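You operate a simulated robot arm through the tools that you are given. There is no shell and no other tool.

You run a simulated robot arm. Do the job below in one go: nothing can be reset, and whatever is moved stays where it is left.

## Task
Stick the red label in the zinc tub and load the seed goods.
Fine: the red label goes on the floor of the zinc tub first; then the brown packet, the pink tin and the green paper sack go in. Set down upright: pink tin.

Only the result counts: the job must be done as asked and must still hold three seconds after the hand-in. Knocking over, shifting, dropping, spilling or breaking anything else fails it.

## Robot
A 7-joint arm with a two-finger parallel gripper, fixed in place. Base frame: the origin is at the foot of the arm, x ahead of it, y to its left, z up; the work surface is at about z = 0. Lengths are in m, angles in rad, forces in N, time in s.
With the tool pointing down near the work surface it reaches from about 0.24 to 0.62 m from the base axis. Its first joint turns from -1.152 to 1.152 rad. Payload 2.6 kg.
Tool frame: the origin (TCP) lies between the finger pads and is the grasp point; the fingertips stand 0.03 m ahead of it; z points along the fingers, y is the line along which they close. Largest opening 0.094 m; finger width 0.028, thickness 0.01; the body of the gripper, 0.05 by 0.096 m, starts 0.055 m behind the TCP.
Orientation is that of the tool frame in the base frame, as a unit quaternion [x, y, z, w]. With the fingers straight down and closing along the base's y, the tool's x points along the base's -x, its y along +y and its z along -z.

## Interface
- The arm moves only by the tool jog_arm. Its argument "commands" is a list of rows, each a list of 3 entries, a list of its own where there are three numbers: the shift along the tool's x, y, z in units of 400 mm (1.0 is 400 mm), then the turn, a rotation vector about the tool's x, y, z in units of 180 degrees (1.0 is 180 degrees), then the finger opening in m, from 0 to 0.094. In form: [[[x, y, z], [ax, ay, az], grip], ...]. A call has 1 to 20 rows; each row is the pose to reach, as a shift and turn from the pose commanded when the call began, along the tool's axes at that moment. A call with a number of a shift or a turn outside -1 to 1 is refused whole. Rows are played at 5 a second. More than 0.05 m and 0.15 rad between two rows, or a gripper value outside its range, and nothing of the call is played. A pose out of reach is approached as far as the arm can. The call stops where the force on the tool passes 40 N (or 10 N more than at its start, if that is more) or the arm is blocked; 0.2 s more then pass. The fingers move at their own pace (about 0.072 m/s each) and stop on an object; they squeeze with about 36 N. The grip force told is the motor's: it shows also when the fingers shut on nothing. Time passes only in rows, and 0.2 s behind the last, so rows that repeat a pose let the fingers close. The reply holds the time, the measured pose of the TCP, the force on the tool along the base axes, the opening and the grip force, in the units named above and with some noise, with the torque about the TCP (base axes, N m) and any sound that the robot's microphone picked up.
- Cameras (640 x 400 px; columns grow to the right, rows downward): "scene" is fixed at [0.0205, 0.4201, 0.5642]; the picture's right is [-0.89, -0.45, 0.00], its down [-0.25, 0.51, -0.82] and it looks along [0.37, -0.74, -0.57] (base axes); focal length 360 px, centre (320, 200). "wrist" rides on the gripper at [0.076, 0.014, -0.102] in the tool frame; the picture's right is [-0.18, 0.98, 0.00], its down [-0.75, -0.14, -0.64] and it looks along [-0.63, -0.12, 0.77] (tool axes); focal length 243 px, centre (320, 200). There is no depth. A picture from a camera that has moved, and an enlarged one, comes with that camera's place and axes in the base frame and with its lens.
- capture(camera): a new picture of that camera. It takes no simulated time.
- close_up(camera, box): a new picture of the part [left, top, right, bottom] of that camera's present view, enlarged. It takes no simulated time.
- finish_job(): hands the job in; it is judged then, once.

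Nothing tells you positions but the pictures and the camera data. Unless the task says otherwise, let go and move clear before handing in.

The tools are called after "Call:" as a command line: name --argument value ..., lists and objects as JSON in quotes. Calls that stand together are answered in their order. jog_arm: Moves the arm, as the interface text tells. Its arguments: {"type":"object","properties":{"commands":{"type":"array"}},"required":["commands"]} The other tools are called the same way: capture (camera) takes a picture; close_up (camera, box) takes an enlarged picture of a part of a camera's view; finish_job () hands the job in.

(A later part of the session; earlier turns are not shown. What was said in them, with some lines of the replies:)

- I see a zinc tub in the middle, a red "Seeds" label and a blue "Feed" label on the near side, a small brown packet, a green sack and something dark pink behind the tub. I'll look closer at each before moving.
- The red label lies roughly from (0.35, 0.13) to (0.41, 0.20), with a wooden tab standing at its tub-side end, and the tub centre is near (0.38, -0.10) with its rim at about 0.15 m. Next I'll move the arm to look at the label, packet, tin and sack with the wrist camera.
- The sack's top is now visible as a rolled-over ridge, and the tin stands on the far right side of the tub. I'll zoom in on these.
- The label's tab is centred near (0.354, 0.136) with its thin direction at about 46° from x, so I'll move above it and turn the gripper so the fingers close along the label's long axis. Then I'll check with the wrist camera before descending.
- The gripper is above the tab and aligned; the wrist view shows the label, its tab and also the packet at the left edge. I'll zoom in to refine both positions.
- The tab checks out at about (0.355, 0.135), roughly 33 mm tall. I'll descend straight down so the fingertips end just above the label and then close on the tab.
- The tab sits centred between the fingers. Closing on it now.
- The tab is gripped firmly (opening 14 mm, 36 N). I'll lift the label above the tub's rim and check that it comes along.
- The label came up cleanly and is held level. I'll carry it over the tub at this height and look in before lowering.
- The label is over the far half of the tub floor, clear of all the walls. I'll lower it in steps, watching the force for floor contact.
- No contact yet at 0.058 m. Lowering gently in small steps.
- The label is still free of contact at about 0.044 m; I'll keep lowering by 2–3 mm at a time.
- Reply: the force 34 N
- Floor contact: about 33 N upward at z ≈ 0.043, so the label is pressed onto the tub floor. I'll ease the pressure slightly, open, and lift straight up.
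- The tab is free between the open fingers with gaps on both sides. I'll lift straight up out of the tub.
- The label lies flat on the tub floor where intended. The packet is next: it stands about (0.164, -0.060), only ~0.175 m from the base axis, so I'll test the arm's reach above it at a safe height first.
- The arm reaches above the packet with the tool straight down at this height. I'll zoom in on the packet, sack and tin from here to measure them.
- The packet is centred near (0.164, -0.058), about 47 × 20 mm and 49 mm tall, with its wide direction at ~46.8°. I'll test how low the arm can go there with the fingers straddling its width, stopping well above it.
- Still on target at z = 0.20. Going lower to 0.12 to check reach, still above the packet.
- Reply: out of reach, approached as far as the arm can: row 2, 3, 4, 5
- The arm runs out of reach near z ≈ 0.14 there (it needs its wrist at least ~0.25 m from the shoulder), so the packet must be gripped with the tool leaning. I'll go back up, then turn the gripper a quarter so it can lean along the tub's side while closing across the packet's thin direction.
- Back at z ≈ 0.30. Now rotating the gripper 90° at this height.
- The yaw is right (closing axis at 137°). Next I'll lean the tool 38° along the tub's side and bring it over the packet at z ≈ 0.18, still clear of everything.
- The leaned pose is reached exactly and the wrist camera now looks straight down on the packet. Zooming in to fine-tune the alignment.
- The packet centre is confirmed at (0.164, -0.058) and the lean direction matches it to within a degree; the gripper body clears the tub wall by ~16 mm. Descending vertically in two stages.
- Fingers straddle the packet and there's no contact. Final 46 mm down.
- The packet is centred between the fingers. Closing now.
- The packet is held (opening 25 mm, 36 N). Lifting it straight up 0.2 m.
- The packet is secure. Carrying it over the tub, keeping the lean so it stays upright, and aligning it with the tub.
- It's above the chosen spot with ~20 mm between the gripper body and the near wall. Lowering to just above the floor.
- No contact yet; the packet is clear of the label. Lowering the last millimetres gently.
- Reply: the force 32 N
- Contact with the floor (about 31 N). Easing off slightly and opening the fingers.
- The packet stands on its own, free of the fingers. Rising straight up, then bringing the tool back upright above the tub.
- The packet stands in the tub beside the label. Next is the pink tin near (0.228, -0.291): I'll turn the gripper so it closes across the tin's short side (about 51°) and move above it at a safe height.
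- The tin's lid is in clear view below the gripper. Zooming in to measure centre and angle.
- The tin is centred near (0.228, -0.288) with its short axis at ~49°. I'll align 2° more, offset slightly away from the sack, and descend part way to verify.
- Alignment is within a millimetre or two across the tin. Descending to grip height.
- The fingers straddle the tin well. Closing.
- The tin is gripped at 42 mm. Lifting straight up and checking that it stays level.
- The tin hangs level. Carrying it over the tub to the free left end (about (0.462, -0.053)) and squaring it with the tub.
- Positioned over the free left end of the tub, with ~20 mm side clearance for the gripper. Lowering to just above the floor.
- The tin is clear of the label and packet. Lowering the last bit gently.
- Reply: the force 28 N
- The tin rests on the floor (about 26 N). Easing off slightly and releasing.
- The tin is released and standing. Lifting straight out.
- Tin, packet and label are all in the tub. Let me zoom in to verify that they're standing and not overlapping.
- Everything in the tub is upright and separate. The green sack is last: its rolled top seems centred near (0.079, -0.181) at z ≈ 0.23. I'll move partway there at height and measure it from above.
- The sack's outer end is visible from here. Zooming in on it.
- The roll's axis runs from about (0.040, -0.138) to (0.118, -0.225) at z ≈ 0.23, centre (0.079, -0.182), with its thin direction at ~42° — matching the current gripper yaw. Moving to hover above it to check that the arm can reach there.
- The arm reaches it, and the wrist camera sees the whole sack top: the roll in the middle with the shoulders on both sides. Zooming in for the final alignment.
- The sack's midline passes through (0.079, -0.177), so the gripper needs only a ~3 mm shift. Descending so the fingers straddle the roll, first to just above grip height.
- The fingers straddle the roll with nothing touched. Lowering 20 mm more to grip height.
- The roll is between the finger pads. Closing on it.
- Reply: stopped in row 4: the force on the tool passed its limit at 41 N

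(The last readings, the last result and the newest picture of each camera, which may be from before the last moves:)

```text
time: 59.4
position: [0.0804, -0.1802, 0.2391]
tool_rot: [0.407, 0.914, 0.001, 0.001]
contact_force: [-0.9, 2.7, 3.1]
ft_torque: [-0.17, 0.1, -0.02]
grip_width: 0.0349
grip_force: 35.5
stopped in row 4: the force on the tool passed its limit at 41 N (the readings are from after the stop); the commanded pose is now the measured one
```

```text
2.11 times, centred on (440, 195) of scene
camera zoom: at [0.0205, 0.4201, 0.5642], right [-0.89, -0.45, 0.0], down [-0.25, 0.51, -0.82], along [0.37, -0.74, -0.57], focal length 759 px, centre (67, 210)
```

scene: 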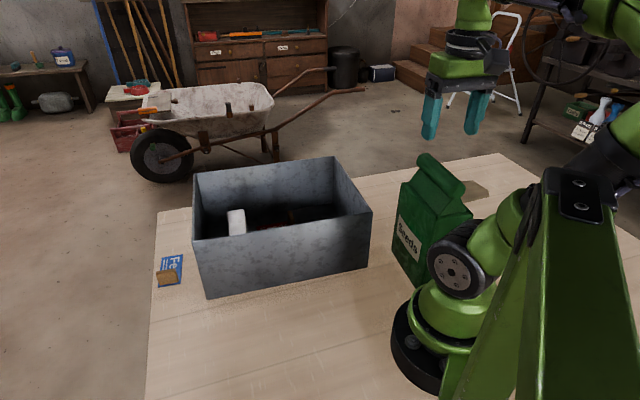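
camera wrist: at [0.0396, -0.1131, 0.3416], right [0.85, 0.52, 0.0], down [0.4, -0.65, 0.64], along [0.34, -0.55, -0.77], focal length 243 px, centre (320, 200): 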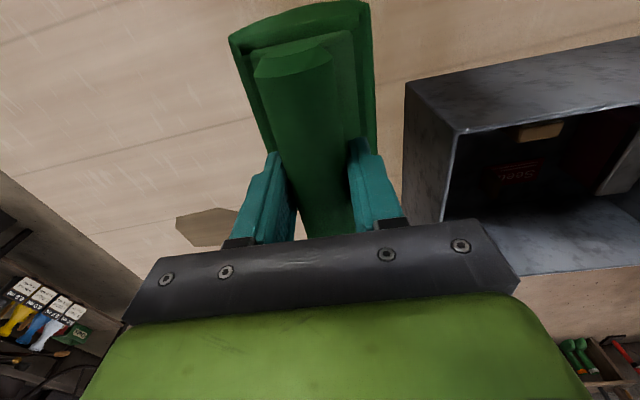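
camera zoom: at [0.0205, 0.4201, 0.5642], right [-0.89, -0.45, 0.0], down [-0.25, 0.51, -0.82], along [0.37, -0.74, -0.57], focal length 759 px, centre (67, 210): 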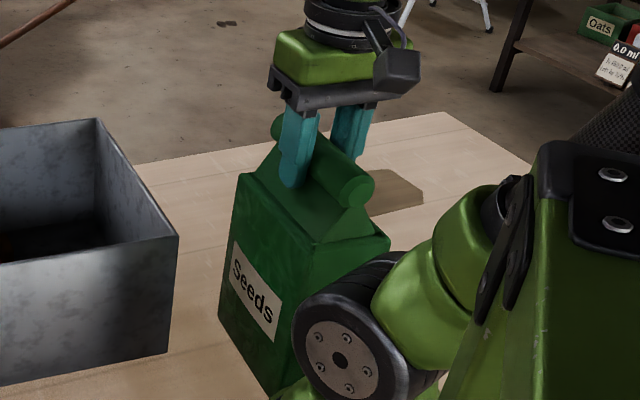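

The fingers hold the roll at 35 mm with 35 N (a brief 41 N peak during closing). Lifting just a little first to check the hold.

Call:
jog_arm --commands '[[[0, 0, -0.0125], [0, 0, 0], 0.0], [[0, 0, -0.025], [0, 0, 0], 0.0], [[0, 0, -0.05], [0, 0, 0], 0.0], [[0, 0, -0.05], [0, 0, 0], 0.0]]'

Call:
capture --camera "wrist"

Call:
close_up --camera "scene" --box '[380, 100, 500, 290]'

```text
time: 60.4
position: [0.0799, -0.1799, 0.2588]
tool_rot: [0.407, 0.914, 0.0, 0.001]
contact_force: [-0.5, 0.8, -10.3]
ft_torque: [0.0, -0.03, 0.01]
grip_width: 0.0349
grip_force: 36.0
```

```text
taken
camera wrist: at [0.0391, -0.1131, 0.3614], right [0.85, 0.52, 0.0], down [0.4, -0.65, 0.64], along [0.34, -0.55, -0.77], focal length 243 px, centre (320, 200)
```

wrist: 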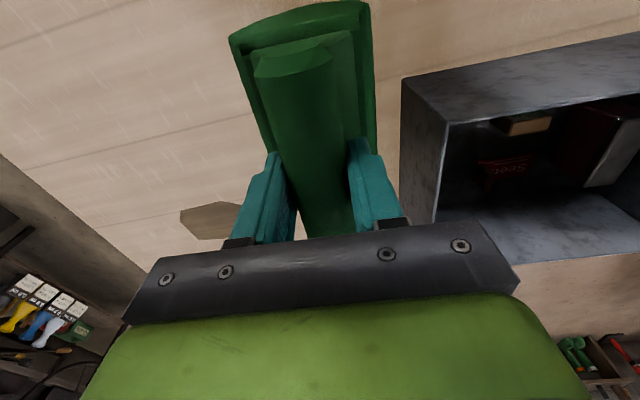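

```text
2.11 times, centred on (440, 195) of scene
camera zoom: at [0.0205, 0.4201, 0.5642], right [-0.89, -0.45, 0.0], down [-0.25, 0.51, -0.82], along [0.37, -0.74, -0.57], focal length 759 px, centre (67, 210)
```

zoom: 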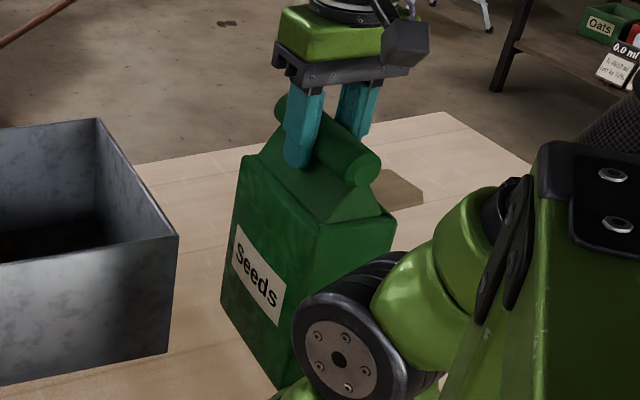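

The sack hangs level with ~10 N of weight and no torque. Continuing the lift in stages.

Call:
jog_arm --commands '[[[0, 0, -0.06], [0, 0, 0], 0.0], [[0, 0, -0.12], [0, 0, 0], 0.0], [[0, 0, -0.18], [0, 0, 0], 0.0], [[0, 0, -0.24], [0, 0, 0], 0.0], [[0, 0, -0.24], [0, 0, 0], 0.0]]'

Call:
capture --camera "wrist"

Call:
capture --camera "scene"

```text
time: 61.6
position: [0.0798, -0.1811, 0.3536]
tool_rot: [0.406, 0.914, 0.001, 0.001]
contact_force: [-0.8, -1.1, -9.8]
ft_torque: [-0.03, -0.05, -0.02]
grip_width: 0.0349
grip_force: 35.5
```

```text
taken
camera wrist: at [0.0395, -0.114, 0.457], right [0.85, 0.52, 0.0], down [0.4, -0.65, 0.64], along [0.34, -0.55, -0.77], focal length 243 px, centre (320, 200)
```

wrist: 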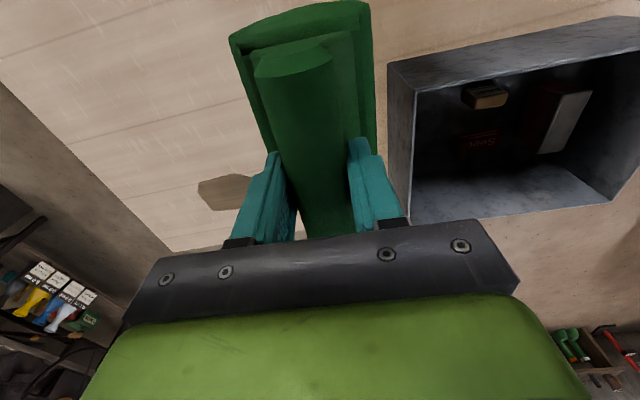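

```text
taken
```

scene: 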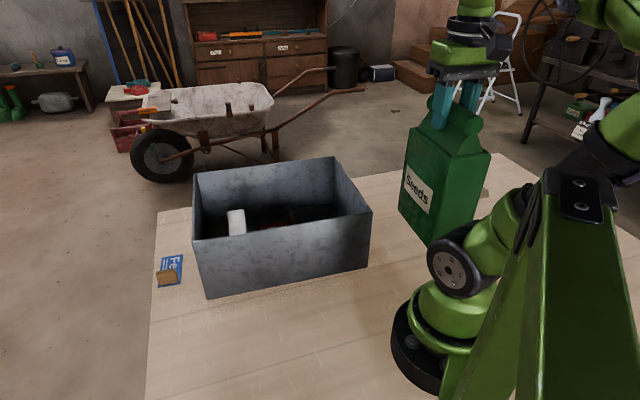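

The sack rises cleanly. Lifting another ~9 cm so its bottom clears the rim, then moving it sideways over the tub's free right end.

Call:
jog_arm --commands '[[[0, 0, -0.07], [0, 0, 0], 0.0], [[0, 0, -0.14], [0, 0, 0], 0.0], [[0, 0, -0.21], [0, 0, 0], 0.0], [[0, 0, -0.225], [0, 0, 0], 0.0], [[0, 0, -0.225], [0, 0, 0], 0.0]]'

Call:
capture --camera "scene"

```text
time: 62.8
position: [0.0803, -0.1797, 0.4456]
tool_rot: [0.407, 0.913, 0.001, 0.001]
contact_force: [-1.0, 0.4, -9.7]
ft_torque: [-0.03, -0.01, 0.01]
grip_width: 0.0349
grip_force: 36.0
```

```text
taken
```

scene: 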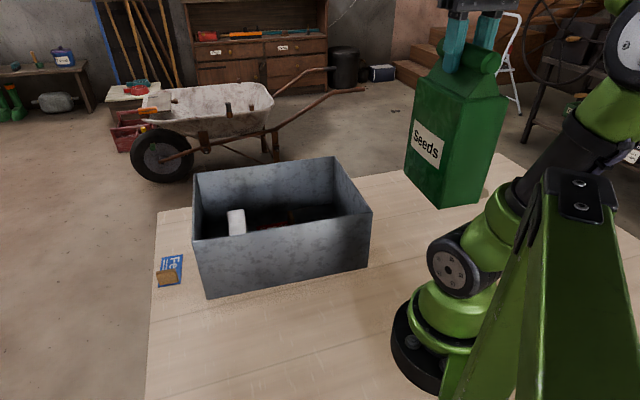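

Call:
jog_arm --commands '[[[-0.0379, 0.0443, 0], [0, 0, 0], 0.0], [[-0.0948, 0.1108, 0], [0, 0, 0], 0.0], [[-0.1516, 0.1772, 0], [0, 0, 0], 0.0], [[-0.2085, 0.2437, 0], [0, 0, 0], 0.0], [[-0.2653, 0.3101, 0], [0, 0, 0], 0.0], [[-0.3222, 0.3766, 0], [0, 0, 0], 0.0], [[-0.36, 0.4209, 0], [0, 0, 0], 0.0], [[-0.379, 0.443, 0], [0, 0, 0], 0.0], [[-0.379, 0.443, 0], [0, 0, 0], 0.0]]'

Call:
capture --camera "wrist"

Call:
capture --camera "scene"

```text
time: 64.8
position: [0.3135, -0.1735, 0.4445]
tool_rot: [0.407, 0.914, 0.001, 0.001]
contact_force: [0.1, -0.1, -10.0]
ft_torque: [-0.07, -0.02, -0.01]
grip_width: 0.0347
grip_force: 36.2
```

```text
taken
camera wrist: at [0.2729, -0.1068, 0.5476], right [0.85, 0.52, 0.0], down [0.4, -0.65, 0.64], along [0.34, -0.55, -0.77], focal length 243 px, centre (320, 200)
```

wrist: 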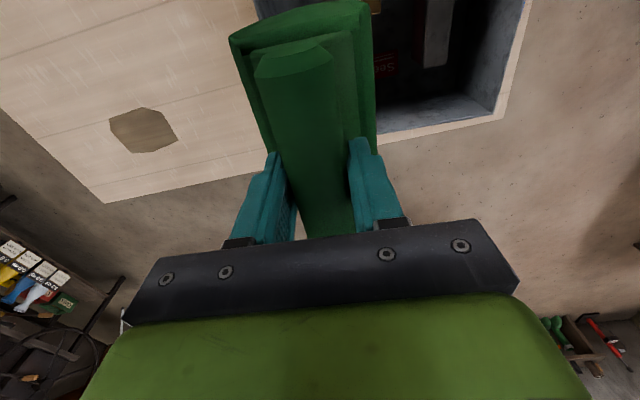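

```text
taken
```

scene: 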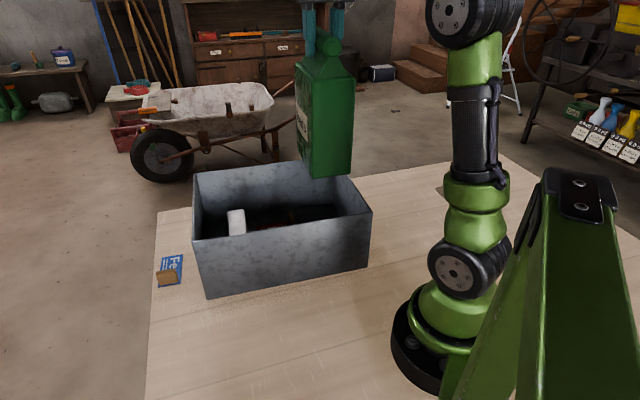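

The sack hangs over the free right end with ~20 mm to the wall and to the packet. Lowering it into the tub to just above the floor.

Call:
jog_arm --commands '[[[0, 0, 0.06], [0, 0, 0], 0.0], [[0, 0, 0.12], [0, 0, 0], 0.0], [[0, 0, 0.18], [0, 0, 0], 0.0], [[0, 0, 0.24], [0, 0, 0], 0.0], [[0, 0, 0.24], [0, 0, 0], 0.0]]'

Call:
capture --camera "wrist"

Call:
close_up --camera "scene" --box '[180, 60, 400, 300]'

```text
time: 66.0
position: [0.3129, -0.1734, 0.3501]
tool_rot: [0.407, 0.913, 0.001, 0.002]
contact_force: [0.2, -0.4, -9.4]
ft_torque: [-0.02, 0.02, -0.03]
grip_width: 0.0347
grip_force: 36.1
```

```text
taken
camera wrist: at [0.2719, -0.1068, 0.4523], right [0.85, 0.52, 0.0], down [0.4, -0.65, 0.64], along [0.34, -0.55, -0.77], focal length 243 px, centre (320, 200)
```

wrist: 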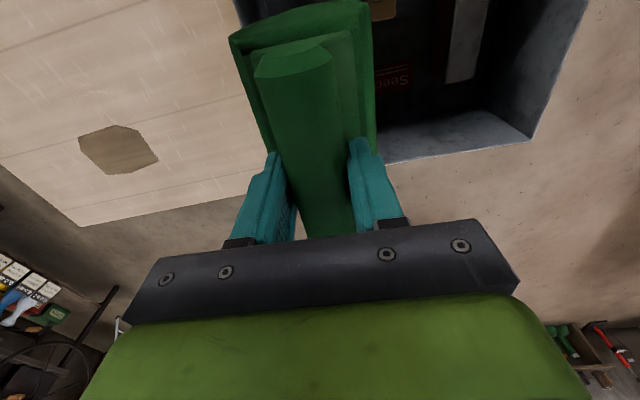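

```text
1.67 times, centred on (290, 180) of scene
camera zoom: at [0.0205, 0.4201, 0.5642], right [-0.89, -0.45, 0.0], down [-0.25, 0.51, -0.82], along [0.37, -0.74, -0.57], focal length 601 px, centre (370, 233)
```

zoom: 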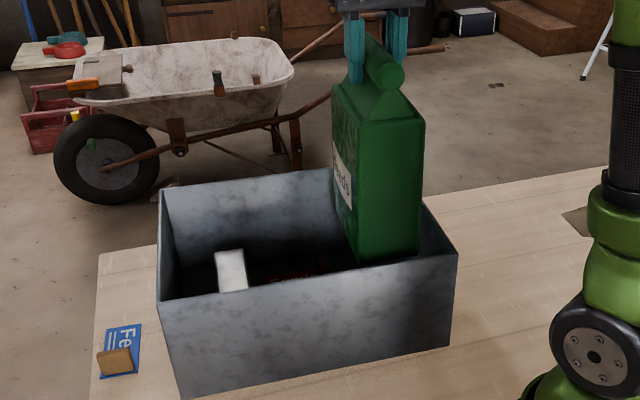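

The sack is inside the tub with clear gaps. Continuing down to just above the floor.

Call:
jog_arm --commands '[[[0, 0, 0.06], [0, 0, 0], 0.0], [[0, 0, 0.12], [0, 0, 0], 0.0], [[0, 0, 0.18], [0, 0, 0], 0.0], [[0, 0, 0.215], [0, 0, 0], 0.0], [[0, 0, 0.225], [0, 0, 0], 0.0], [[0, 0, 0.225], [0, 0, 0], 0.0]]'

Call:
close_up --camera "scene" --box '[180, 100, 400, 300]'

Call:
capture --camera "wrist"

```text
time: 67.4
position: [0.3119, -0.1742, 0.2598]
tool_rot: [0.407, 0.914, 0.001, 0.0]
contact_force: [-0.2, -0.3, -9.9]
ft_torque: [-0.01, 0.01, -0.02]
grip_width: 0.0348
grip_force: 36.0
```

```text
2.00 times, centred on (290, 200) of scene
camera zoom: at [0.0205, 0.4201, 0.5642], right [-0.89, -0.45, 0.0], down [-0.25, 0.51, -0.82], along [0.37, -0.74, -0.57], focal length 721 px, centre (380, 200)
```

zoom: 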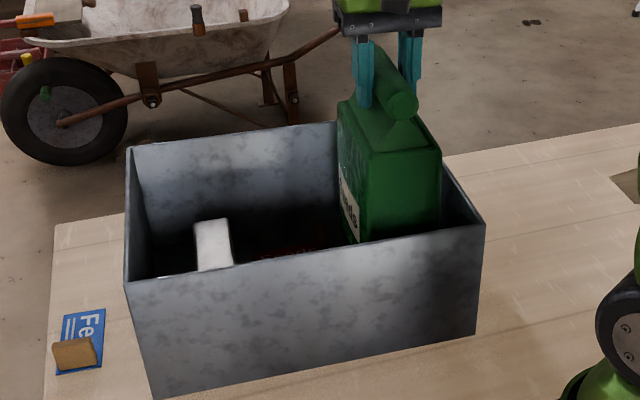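

```text
taken
camera wrist: at [0.2717, -0.107, 0.362], right [0.85, 0.52, 0.0], down [0.4, -0.66, 0.64], along [0.34, -0.55, -0.77], focal length 243 px, centre (320, 200)
```

wrist: 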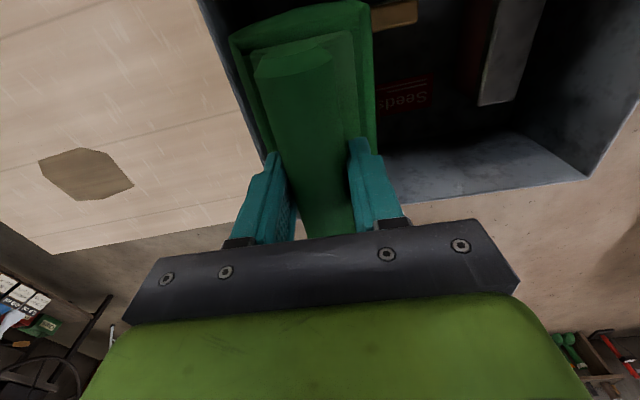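

Bottom about 15 mm above the tub floor. Lowering gently.

Call:
jog_arm --commands '[[[0, 0, 0.0125], [0, 0, 0], 0.0], [[0, 0, 0.022], [0, 0, 0], 0.0], [[0, 0, 0.0275], [0, 0, 0], 0.0]]'

```text
time: 68.2
position: [0.3121, -0.1732, 0.2488]
tool_rot: [0.406, 0.914, 0.001, 0.001]
contact_force: [-0.4, -0.1, -9.2]
ft_torque: [0.01, -0.01, -0.01]
grip_width: 0.0347
grip_force: 36.0
```

Call:
jog_arm --commands '[[[0, 0, 0.004], [0, 0, 0], 0.0], [[0, 0, 0.0075], [0, 0, 0], 0.0]]'

```text
time: 68.8
position: [0.3139, -0.1733, 0.2483]
tool_rot: [0.407, 0.913, 0.002, 0.003]
contact_force: [-4.3, 4.0, 12.8]
ft_torque: [0.21, 1.61, -0.14]
grip_width: 0.0349
grip_force: 36.0
```

The sack has touched the floor (load went from -9 to +13 N). Easing off a hair and opening gradually.

Call:
jog_arm --commands '[[[0, 0, -0.002], [0, 0, 0], 0.0], [[0, 0, -0.002], [0, 0, 0], 0.036], [[0, 0, -0.002], [0, 0, 0], 0.04], [[0, 0, -0.002], [0, 0, 0], 0.046], [[0, 0, -0.002], [0, 0, 0], 0.054], [[0, 0, -0.002], [0, 0, 0], 0.062], [[0, 0, -0.002], [0, 0, 0], 0.066], [[0, 0, -0.002], [0, 0, 0], 0.066]]'

Call:
capture --camera "wrist"

Call:
close_up --camera "scene" --box '[180, 100, 400, 300]'

```text
time: 70.6
position: [0.3132, -0.1751, 0.2469]
tool_rot: [0.407, 0.914, 0.001, 0.002]
contact_force: [-0.7, -0.1, 0.5]
ft_torque: [-0.01, 0.0, -0.01]
grip_width: 0.0659
grip_force: 0.0
```

```text
taken
camera wrist: at [0.272, -0.1078, 0.349], right [0.85, 0.52, 0.0], down [0.4, -0.65, 0.64], along [0.34, -0.55, -0.77], focal length 243 px, centre (320, 200)
```

wrist: 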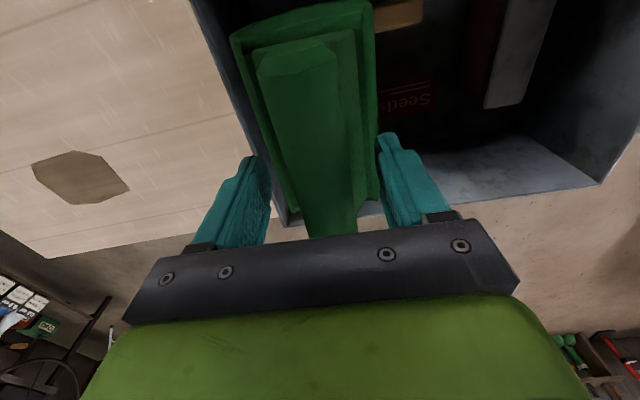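

```text
2.00 times, centred on (290, 200) of scene
camera zoom: at [0.0205, 0.4201, 0.5642], right [-0.89, -0.45, 0.0], down [-0.25, 0.51, -0.82], along [0.37, -0.74, -0.57], focal length 721 px, centre (380, 200)
```

zoom: 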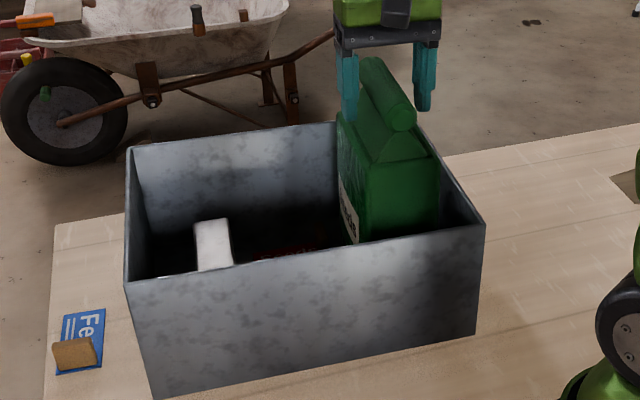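

The sack stands on its own with both fingers clear of the roll. Lifting the gripper straight up and away.

Call:
jog_arm --commands '[[[0, 0, -0.03], [0, 0, 0], 0.066], [[0, 0, -0.08], [0, 0, 0], 0.066], [[0, 0, -0.15], [0, 0, 0], 0.066], [[0, 0, -0.23], [0, 0, 0], 0.066], [[0, 0, -0.31], [0, 0, 0], 0.066], [[0, 0, -0.39], [0, 0, 0], 0.066], [[0, 0, -0.39], [0, 0, 0], 0.066]]'

Call:
capture --camera "wrist"

Call:
capture --camera "scene"

```text
time: 72.2
position: [0.3141, -0.1746, 0.4002]
tool_rot: [0.407, 0.914, 0.001, 0.001]
contact_force: [1.1, 0.2, -1.0]
ft_torque: [0.0, 0.01, 0.0]
grip_width: 0.066
grip_force: 0.1
```

```text
taken
camera wrist: at [0.2737, -0.1076, 0.5042], right [0.85, 0.52, 0.0], down [0.4, -0.65, 0.64], along [0.34, -0.55, -0.77], focal length 243 px, centre (320, 200)
```

wrist: 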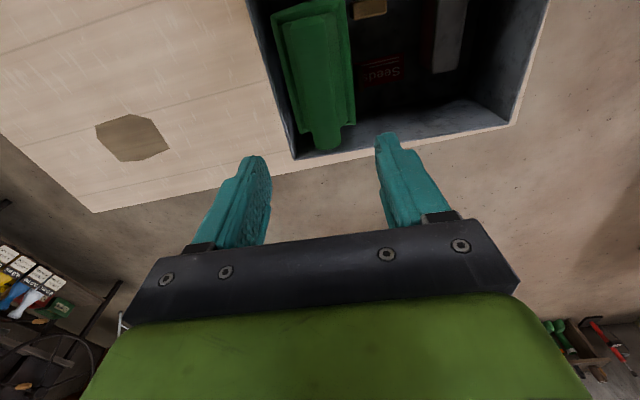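

```text
taken
```

scene: 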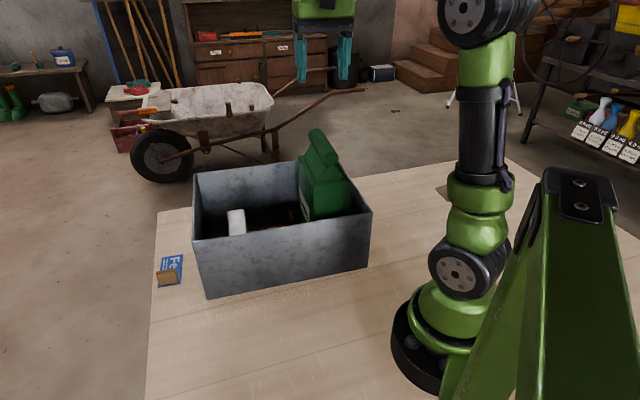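

All goods are in the tub and the gripper is clear. A last zoom to verify everything is standing properly and nothing else moved.

Call:
close_up --camera "wrist" --box '[240, 0, 560, 170]'

Call:
close_up --camera "scene" --box '[140, 110, 400, 310]'

```text
2.00 times, centred on (400, 85) of wrist
camera zoom: at [0.2737, -0.1076, 0.5042], right [0.85, 0.52, 0.0], down [0.4, -0.65, 0.64], along [0.34, -0.55, -0.77], focal length 485 px, centre (160, 430)
```

zoom: 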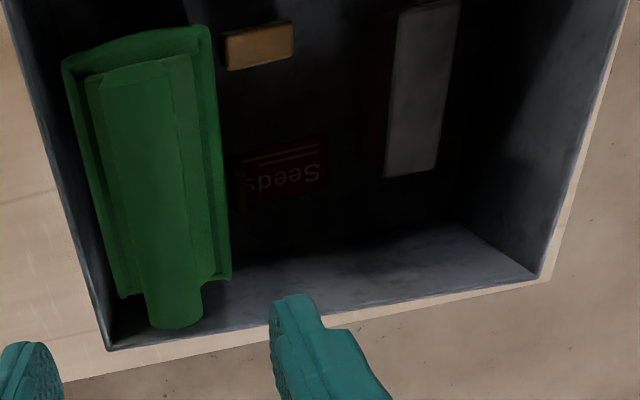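

```text
2.00 times, centred on (270, 210) of scene
camera zoom: at [0.0205, 0.4201, 0.5642], right [-0.89, -0.45, 0.0], down [-0.25, 0.51, -0.82], along [0.37, -0.74, -0.57], focal length 721 px, centre (420, 180)
```

zoom: 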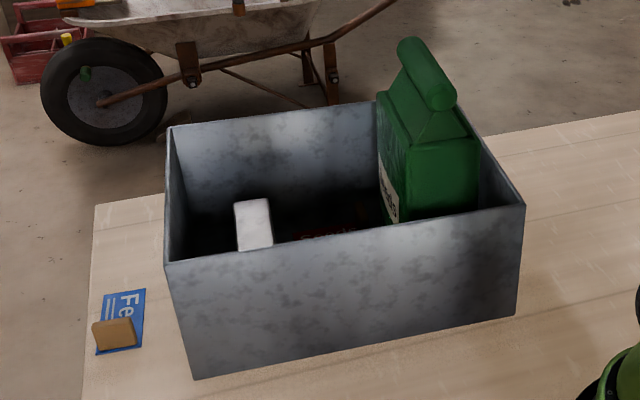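

The red label lies flat on the tub floor. The packet, the pink tin (upright) and the sack all stand in the tub. The tub and the blue label haven't moved, and the gripper is open and well clear, so I'm handing in.

Call:
finish_job

```text
The job is handed in.
```

The zinc tub is loaded as asked, and I've handed the job in. I haven't seen a verdict on it.

- **Red label:** it went in first and lies flat on the tub floor, pressed down lightly.
- **Brown packet:** it stands on the floor beside the label.
- **Pink tin:** it stands upright at the left end of the tub.
- **Green sack:** it stands at the right end of the tub.

In the last pictures nothing in the tub overlapped, and the tub and the blue label looked unmoved. The gripper was open and well above the tub. The force limit tripped once, briefly, while the gripper closed on the sack's rolled top. The sack still lifted level and stood on its own when released.
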